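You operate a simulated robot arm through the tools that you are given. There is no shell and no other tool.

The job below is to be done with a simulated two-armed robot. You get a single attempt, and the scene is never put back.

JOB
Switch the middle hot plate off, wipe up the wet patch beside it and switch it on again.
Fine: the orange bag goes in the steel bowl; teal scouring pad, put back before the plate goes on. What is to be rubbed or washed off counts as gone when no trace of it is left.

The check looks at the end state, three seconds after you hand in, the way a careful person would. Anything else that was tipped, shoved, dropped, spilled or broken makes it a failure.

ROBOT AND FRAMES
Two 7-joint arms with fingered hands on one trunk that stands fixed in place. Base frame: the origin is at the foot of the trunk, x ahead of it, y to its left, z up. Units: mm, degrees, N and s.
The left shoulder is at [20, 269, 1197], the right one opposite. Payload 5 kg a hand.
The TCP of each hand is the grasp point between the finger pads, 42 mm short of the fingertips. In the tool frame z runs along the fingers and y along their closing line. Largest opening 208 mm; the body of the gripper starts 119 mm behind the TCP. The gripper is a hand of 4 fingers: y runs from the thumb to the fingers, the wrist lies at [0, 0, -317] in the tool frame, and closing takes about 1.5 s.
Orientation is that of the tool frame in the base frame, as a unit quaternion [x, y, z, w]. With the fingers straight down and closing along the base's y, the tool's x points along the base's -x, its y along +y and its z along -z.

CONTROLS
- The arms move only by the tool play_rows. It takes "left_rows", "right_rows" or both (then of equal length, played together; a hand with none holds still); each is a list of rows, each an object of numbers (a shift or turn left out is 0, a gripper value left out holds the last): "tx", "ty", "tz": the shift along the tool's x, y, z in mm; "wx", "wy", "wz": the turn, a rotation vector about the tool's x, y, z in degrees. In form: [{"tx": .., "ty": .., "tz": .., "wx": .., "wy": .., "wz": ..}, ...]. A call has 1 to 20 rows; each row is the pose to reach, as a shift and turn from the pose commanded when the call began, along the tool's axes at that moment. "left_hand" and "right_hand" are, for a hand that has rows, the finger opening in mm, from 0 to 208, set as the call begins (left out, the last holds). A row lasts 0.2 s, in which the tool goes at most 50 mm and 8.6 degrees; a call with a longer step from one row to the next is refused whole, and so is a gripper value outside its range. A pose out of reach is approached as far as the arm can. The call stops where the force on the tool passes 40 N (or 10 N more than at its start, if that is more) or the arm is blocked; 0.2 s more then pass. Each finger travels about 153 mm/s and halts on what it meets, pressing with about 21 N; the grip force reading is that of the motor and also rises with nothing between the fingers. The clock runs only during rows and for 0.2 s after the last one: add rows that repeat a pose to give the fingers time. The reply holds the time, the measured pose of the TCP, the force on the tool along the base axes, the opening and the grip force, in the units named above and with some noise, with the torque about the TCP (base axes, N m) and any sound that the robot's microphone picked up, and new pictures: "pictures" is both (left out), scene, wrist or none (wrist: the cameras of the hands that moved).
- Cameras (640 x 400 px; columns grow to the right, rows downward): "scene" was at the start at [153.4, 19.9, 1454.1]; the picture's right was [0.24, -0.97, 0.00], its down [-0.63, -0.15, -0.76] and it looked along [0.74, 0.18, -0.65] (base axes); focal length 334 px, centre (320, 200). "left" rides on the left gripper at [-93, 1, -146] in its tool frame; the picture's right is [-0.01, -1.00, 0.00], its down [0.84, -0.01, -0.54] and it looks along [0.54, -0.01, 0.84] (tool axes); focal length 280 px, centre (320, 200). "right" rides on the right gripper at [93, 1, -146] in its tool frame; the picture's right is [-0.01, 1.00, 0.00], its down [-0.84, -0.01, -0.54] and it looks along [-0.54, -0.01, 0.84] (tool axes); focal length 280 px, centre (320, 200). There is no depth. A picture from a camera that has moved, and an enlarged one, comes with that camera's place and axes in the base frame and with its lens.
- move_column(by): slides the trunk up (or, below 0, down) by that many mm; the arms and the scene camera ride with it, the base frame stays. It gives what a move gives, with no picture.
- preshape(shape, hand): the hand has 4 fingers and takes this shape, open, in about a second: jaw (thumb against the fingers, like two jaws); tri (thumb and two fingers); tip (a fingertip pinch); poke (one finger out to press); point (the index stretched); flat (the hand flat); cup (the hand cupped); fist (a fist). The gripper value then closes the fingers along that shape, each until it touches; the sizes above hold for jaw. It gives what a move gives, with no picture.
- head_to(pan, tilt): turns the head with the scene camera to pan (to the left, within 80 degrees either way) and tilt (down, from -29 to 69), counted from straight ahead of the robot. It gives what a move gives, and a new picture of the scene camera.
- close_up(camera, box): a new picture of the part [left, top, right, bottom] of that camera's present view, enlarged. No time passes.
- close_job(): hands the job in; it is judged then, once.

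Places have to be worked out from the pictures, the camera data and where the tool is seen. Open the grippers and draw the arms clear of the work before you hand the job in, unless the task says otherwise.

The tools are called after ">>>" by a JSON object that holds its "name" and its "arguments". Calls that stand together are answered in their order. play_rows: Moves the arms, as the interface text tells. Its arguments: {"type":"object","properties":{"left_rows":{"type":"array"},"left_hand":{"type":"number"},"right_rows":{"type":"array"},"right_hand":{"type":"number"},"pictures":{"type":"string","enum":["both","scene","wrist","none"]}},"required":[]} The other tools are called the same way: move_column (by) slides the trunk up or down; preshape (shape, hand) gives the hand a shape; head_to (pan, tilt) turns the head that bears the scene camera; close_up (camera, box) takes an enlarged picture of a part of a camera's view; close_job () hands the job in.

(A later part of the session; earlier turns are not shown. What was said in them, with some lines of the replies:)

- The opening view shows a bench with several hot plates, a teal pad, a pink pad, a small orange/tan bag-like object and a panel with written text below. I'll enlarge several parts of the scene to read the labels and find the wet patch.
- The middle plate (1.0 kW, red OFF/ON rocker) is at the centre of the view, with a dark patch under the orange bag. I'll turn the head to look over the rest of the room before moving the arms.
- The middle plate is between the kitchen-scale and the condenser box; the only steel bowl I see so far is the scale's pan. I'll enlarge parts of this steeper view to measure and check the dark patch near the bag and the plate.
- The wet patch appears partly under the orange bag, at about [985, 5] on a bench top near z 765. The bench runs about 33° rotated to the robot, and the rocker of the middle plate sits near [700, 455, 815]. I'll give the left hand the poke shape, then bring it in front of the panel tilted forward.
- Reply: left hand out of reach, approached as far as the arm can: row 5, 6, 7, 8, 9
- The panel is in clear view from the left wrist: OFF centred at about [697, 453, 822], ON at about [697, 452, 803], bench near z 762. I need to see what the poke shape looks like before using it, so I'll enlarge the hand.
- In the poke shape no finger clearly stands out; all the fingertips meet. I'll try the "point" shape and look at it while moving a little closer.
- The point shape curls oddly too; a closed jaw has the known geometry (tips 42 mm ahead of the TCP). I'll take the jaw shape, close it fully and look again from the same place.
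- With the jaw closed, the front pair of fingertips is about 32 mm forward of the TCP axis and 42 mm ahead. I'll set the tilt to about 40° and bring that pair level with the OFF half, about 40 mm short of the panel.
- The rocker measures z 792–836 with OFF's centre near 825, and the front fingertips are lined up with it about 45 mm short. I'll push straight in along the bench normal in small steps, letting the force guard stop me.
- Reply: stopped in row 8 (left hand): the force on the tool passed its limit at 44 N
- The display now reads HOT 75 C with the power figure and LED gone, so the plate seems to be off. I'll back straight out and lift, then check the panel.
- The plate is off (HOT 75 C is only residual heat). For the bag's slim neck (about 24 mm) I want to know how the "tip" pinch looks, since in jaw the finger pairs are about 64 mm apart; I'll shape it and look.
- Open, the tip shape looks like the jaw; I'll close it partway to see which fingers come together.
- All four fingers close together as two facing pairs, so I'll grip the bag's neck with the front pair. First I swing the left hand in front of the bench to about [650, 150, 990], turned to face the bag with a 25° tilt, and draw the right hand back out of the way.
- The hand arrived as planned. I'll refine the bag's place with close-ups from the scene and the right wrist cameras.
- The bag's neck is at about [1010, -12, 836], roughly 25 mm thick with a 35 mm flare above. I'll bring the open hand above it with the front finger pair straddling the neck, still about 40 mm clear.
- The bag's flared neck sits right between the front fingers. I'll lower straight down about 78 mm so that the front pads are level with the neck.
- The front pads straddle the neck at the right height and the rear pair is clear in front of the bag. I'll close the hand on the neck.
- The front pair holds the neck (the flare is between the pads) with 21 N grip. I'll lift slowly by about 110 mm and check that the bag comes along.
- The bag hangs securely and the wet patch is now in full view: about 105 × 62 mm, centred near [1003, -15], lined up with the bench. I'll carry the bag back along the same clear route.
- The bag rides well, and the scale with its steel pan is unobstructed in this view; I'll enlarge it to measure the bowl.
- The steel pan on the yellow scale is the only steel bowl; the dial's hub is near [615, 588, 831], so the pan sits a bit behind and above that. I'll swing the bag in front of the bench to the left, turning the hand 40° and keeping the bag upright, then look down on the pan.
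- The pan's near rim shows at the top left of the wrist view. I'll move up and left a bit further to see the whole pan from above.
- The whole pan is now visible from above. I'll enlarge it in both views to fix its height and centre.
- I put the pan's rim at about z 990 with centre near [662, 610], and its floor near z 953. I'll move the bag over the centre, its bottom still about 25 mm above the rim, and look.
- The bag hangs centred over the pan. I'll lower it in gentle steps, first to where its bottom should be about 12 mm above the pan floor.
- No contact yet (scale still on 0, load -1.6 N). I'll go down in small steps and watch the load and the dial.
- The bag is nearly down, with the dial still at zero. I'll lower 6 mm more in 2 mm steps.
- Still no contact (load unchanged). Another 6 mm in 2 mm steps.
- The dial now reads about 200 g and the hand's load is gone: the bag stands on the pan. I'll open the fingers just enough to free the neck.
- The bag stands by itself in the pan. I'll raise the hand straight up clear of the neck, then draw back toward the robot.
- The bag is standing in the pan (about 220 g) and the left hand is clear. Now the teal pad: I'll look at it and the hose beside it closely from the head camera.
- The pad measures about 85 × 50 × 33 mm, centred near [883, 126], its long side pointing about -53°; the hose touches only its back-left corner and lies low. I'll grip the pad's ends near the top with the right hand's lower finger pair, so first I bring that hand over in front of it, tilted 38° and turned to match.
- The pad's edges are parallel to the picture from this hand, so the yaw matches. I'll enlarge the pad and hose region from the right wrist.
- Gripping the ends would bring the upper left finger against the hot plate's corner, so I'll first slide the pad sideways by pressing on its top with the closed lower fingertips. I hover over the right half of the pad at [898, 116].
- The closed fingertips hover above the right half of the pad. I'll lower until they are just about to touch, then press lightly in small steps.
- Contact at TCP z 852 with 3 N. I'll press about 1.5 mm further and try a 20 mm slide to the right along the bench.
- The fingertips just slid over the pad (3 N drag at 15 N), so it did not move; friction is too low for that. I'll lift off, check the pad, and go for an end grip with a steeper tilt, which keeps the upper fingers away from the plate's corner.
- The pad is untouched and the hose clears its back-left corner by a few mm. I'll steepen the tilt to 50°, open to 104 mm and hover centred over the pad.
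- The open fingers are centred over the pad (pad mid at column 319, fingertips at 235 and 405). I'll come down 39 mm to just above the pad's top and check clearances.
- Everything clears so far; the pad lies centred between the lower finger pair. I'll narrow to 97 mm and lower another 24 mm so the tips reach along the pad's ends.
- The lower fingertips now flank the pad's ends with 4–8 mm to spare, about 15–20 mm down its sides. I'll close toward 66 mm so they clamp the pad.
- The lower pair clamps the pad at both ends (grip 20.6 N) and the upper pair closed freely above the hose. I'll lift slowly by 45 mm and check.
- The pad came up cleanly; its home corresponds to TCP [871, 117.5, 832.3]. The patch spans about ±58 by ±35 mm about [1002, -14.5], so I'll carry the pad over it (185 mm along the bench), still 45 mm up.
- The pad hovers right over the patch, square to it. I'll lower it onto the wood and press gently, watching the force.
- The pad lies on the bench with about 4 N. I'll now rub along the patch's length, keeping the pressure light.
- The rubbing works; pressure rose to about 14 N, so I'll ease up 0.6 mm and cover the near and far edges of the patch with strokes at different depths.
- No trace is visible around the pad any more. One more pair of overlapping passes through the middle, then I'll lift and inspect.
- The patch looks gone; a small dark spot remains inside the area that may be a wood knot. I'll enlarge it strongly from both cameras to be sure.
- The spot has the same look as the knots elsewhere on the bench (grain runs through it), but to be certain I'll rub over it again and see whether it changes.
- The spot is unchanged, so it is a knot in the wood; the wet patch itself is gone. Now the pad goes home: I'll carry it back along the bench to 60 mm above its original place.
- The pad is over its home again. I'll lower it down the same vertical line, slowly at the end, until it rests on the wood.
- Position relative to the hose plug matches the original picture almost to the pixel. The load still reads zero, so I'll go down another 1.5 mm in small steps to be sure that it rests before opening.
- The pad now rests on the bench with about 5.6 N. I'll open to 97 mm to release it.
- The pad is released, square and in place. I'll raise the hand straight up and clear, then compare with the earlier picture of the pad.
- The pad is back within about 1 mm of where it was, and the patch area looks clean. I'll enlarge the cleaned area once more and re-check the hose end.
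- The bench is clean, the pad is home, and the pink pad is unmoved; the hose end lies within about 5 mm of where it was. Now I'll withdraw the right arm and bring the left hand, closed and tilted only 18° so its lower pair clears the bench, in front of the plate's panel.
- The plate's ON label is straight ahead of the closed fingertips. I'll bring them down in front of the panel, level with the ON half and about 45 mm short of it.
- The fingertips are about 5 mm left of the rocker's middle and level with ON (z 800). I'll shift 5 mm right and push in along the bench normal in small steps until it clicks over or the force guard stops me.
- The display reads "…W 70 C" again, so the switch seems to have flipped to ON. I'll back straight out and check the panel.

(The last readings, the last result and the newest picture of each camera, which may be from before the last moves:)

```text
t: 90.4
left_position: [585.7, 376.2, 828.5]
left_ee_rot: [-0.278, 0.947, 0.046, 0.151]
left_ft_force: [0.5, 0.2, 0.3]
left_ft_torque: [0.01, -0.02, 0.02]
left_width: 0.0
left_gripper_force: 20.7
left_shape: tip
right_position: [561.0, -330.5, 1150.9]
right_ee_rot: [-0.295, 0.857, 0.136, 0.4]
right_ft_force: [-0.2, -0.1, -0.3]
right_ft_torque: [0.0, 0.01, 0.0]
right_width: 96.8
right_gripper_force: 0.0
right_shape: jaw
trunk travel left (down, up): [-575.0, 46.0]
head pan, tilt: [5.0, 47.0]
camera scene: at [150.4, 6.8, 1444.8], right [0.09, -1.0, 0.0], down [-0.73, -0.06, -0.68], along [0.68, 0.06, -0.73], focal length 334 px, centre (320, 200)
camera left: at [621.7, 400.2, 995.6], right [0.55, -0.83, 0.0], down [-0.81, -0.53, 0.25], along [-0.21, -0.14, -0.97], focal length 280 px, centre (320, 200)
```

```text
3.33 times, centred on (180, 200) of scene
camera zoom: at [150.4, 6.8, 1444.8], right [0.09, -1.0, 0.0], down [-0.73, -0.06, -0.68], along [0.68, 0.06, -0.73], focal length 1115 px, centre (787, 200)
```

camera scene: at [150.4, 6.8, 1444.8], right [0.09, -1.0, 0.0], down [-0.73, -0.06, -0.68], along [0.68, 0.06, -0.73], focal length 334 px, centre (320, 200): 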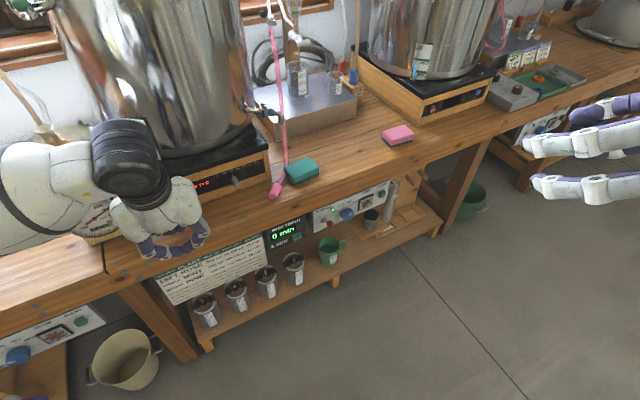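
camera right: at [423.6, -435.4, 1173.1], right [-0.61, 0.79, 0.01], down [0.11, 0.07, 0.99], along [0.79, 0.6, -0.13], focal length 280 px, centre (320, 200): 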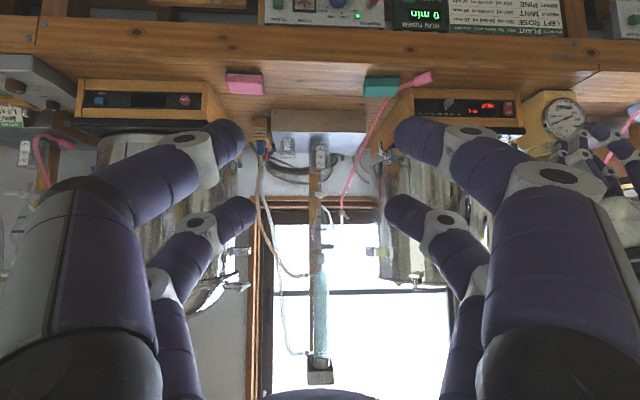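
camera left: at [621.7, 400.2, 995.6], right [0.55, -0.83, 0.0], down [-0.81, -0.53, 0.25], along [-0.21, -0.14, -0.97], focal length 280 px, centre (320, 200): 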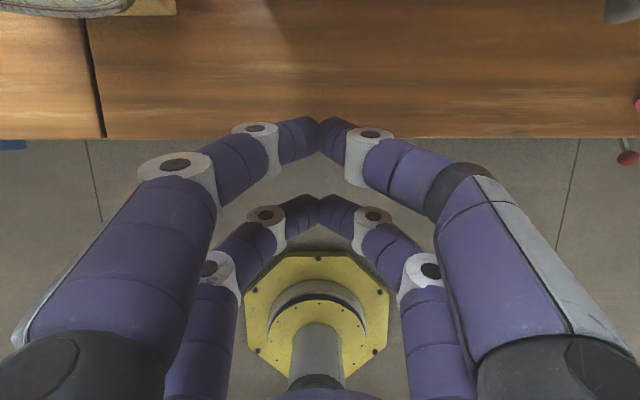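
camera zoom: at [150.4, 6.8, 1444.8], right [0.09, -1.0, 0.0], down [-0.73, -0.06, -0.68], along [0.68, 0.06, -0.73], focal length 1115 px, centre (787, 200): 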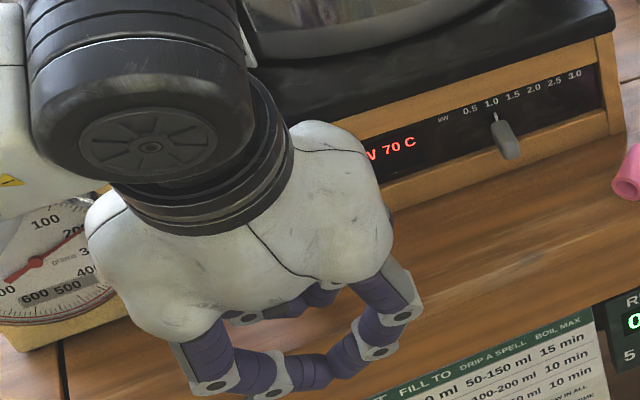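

I'll raise the left hand up and back out of the way, open it, and then look at the panel and the whole bench.

>>> {"name": "play_rows", "arguments": {"left_rows": [{"tx": 10, "tz": -35}, {"tx": 8, "ty": 6, "tz": -78}, {"tx": 4, "ty": 11, "tz": -121}, {"tx": 0, "ty": 16, "tz": -165}, {"tx": -4, "ty": 21, "tz": -209}, {"tx": -8, "ty": 26, "tz": -253}, {"tx": -12, "ty": 30, "tz": -297}, {"tx": -16.9, "ty": 34.5, "tz": -341.9}, {"tx": -16.9, "ty": 34.5, "tz": -341.9}], "pictures": "none"}}

>>> {"name": "play_rows", "arguments": {"left_rows": [{"tz": 0}, {"tz": 0}, {"tz": 0}, {"tz": 0}, {"tz": 0}], "right_rows": [{"tz": 0}, {"tz": 0}, {"tz": 0}, {"tz": 0}, {"tz": 0}], "left_hand": 180, "right_hand": 180, "pictures": "both"}}

>>> {"name": "head_to", "arguments": {"pan": 13.7, "tilt": 40.5}}

>>> {"name": "close_up", "arguments": {"camera": "scene", "box": [180, 140, 340, 250]}}

>>> {"name": "close_up", "arguments": {"camera": "scene", "box": [0, 130, 200, 260]}}

>>> {"name": "close_up", "arguments": {"camera": "scene", "box": [320, 140, 480, 250]}}

```text
t: 92.4
left_position: [491.8, 357.0, 1158.5]
left_ee_rot: [-0.278, 0.948, 0.045, 0.15]
left_ft_force: [0.3, 1.5, 0.4]
left_ft_torque: [-0.02, 0.05, 0.03]
left_width: 0.0
left_gripper_force: 21.2
left_shape: tip
right_position: [560.0, -329.7, 1150.0]
right_ee_rot: [-0.296, 0.857, 0.137, 0.4]
right_ft_force: [0.2, 1.1, 0.4]
right_ft_torque: [-0.02, 0.04, -0.02]
right_width: 96.9
right_gripper_force: 0.1
right_shape: jaw
trunk travel left (down, up): [-575.0, 46.0]
head pan, tilt: [5.0, 47.0]
```

```text
t: 93.6
left_position: [491.1, 357.1, 1158.4]
left_ee_rot: [-0.278, 0.948, 0.045, 0.151]
left_ft_force: [0.8, 0.2, -0.1]
left_ft_torque: [0.0, -0.01, -0.01]
left_width: 179.7
left_gripper_force: 0.0
left_shape: tip
right_position: [559.7, -330.6, 1150.4]
right_ee_rot: [-0.296, 0.856, 0.137, 0.4]
right_ft_force: [-0.6, -0.4, 0.9]
right_ft_torque: [0.02, 0.0, 0.02]
right_width: 179.8
right_gripper_force: 0.2
right_shape: jaw
trunk travel left (down, up): [-575.0, 46.0]
head pan, tilt: [5.0, 47.0]
camera scene: at [150.3, 6.8, 1444.8], right [0.09, -1.0, 0.0], down [-0.73, -0.06, -0.68], along [0.68, 0.06, -0.73], focal length 334 px, centre (320, 200)
camera right: at [424.2, -435.4, 1172.8], right [-0.61, 0.79, 0.01], down [0.11, 0.07, 0.99], along [0.79, 0.6, -0.13], focal length 280 px, centre (320, 200)
camera left: at [527.3, 379.9, 1326.0], right [0.55, -0.83, 0.0], down [-0.81, -0.53, 0.25], along [-0.21, -0.14, -0.97], focal length 280 px, centre (320, 200)
```

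scene: 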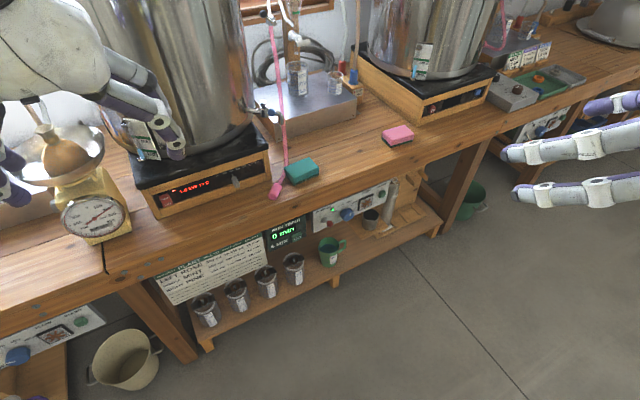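
right: 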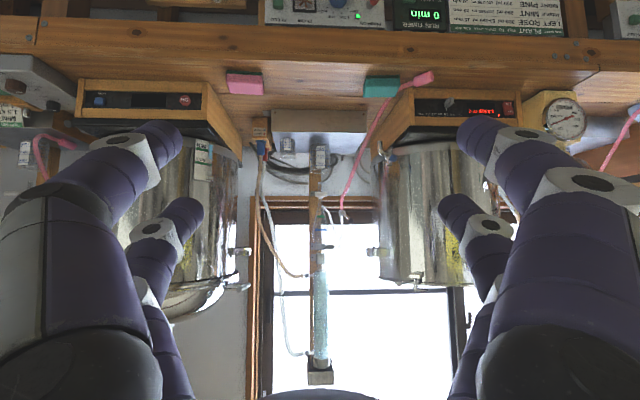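
left: 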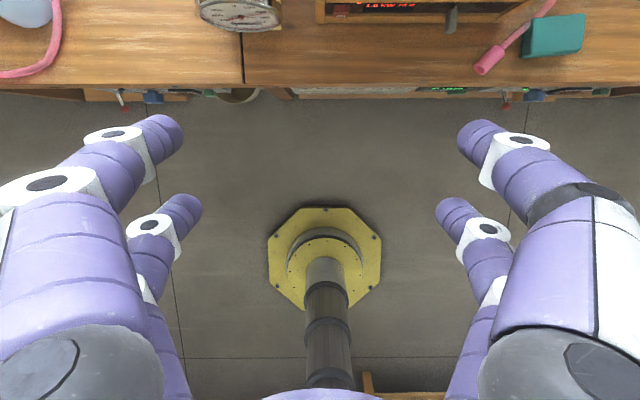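

```text
t: 94.3
left_position: [491.0, 356.6, 1158.0]
left_ee_rot: [-0.279, 0.947, 0.045, 0.152]
left_ft_force: [0.4, 0.8, 0.5]
left_ft_torque: [0.01, 0.01, 0.01]
left_width: 179.8
left_gripper_force: 0.0
left_shape: tip
right_position: [560.5, -329.7, 1150.0]
right_ee_rot: [-0.296, 0.856, 0.137, 0.4]
right_ft_force: [0.0, 0.2, 0.2]
right_ft_torque: [0.03, 0.02, -0.02]
right_width: 179.7
right_gripper_force: 0.1
right_shape: jaw
trunk travel left (down, up): [-575.0, 46.0]
head pan, tilt: [13.7, 40.5]
camera scene: at [153.4, 19.9, 1454.1], right [0.24, -0.97, 0.0], down [-0.63, -0.15, -0.76], along [0.74, 0.18, -0.65], focal length 334 px, centre (320, 200)
```

scene: 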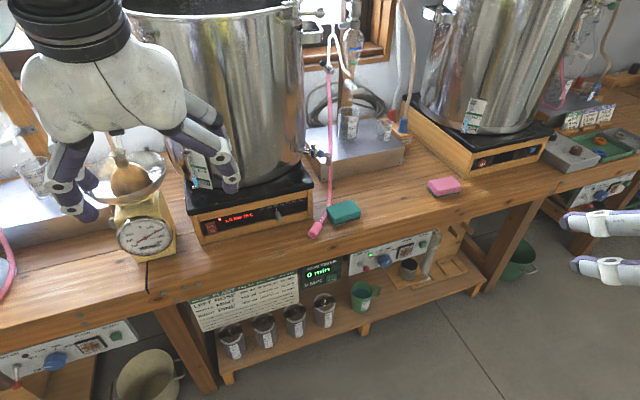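

```text
3.64 times, centred on (260, 195) of scene
camera zoom: at [153.4, 19.9, 1454.1], right [0.24, -0.97, 0.0], down [-0.63, -0.15, -0.76], along [0.74, 0.18, -0.65], focal length 1216 px, centre (538, 218)
```

zoom: 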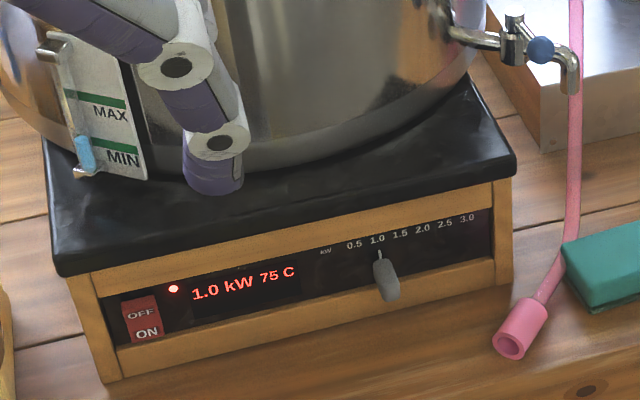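

```text
3.08 times, centred on (100, 195) of scene
camera zoom: at [153.4, 19.9, 1454.1], right [0.24, -0.97, 0.0], down [-0.63, -0.15, -0.76], along [0.74, 0.18, -0.65], focal length 1029 px, centre (997, 215)
```

zoom: 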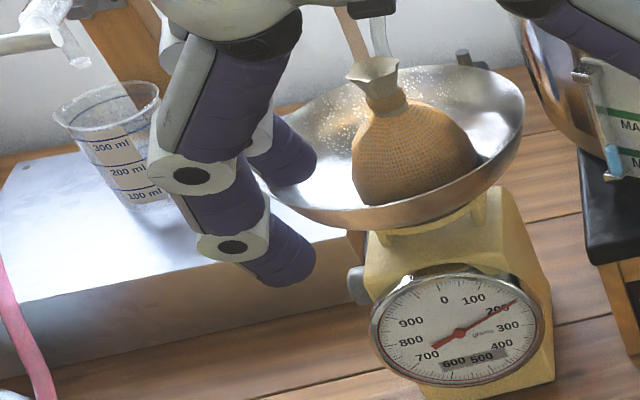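

```text
3.64 times, centred on (400, 195) of scene
camera zoom: at [153.4, 19.9, 1454.1], right [0.24, -0.97, 0.0], down [-0.63, -0.15, -0.76], along [0.74, 0.18, -0.65], focal length 1216 px, centre (29, 218)
```

zoom: 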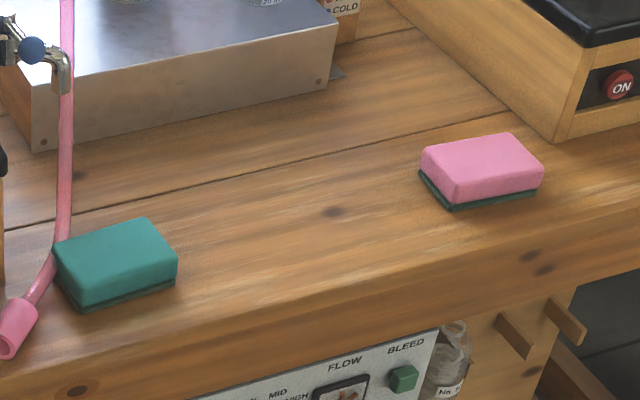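

Everything checks out: the plate reads 1.0 kW with its lamp lit and the slider is unmoved. The bag stands in the steel pan, the bench is clean apart from the knot, the teal pad is within about 1–2 mm of its place, and both hands are open and clear. The one other change is the hose end, about 5 mm from where it lay. I'll hand the job in.

>>> {"name": "close_job", "arguments": {}}

```text
The job is handed in.
```

The job is handed in. The middle hot plate was switched off, the wet patch wiped away and the plate switched back on. I don't have the check's result yet.

- **Hot plate:** it is on again at 1.0 kW with its lamp lit. The power slider wasn't touched. The display read 75 °C at the end.
- **Orange bag:** it had been standing on the wet patch. It now stands upright in the steel pan of the yellow kitchen scale, the only steel bowl I could see.
- **Wet patch:** I rubbed it off with the teal pad and saw no trace left in close-ups. A small dark spot remains there. It looks like a knot in the wood, because a second rubbing didn't change it.
- **Teal pad:** it was put back before the plate went on, about 1–2 mm from where it had been.
- **Pink hose:** its loose end lies about 5 mm to the left of where it was. It was nudged while I was putting the pad back, and I left it rather than risk disturbing it more.

Nothing else looked moved when I compared the pictures, and both hands are open and clear of the bench.
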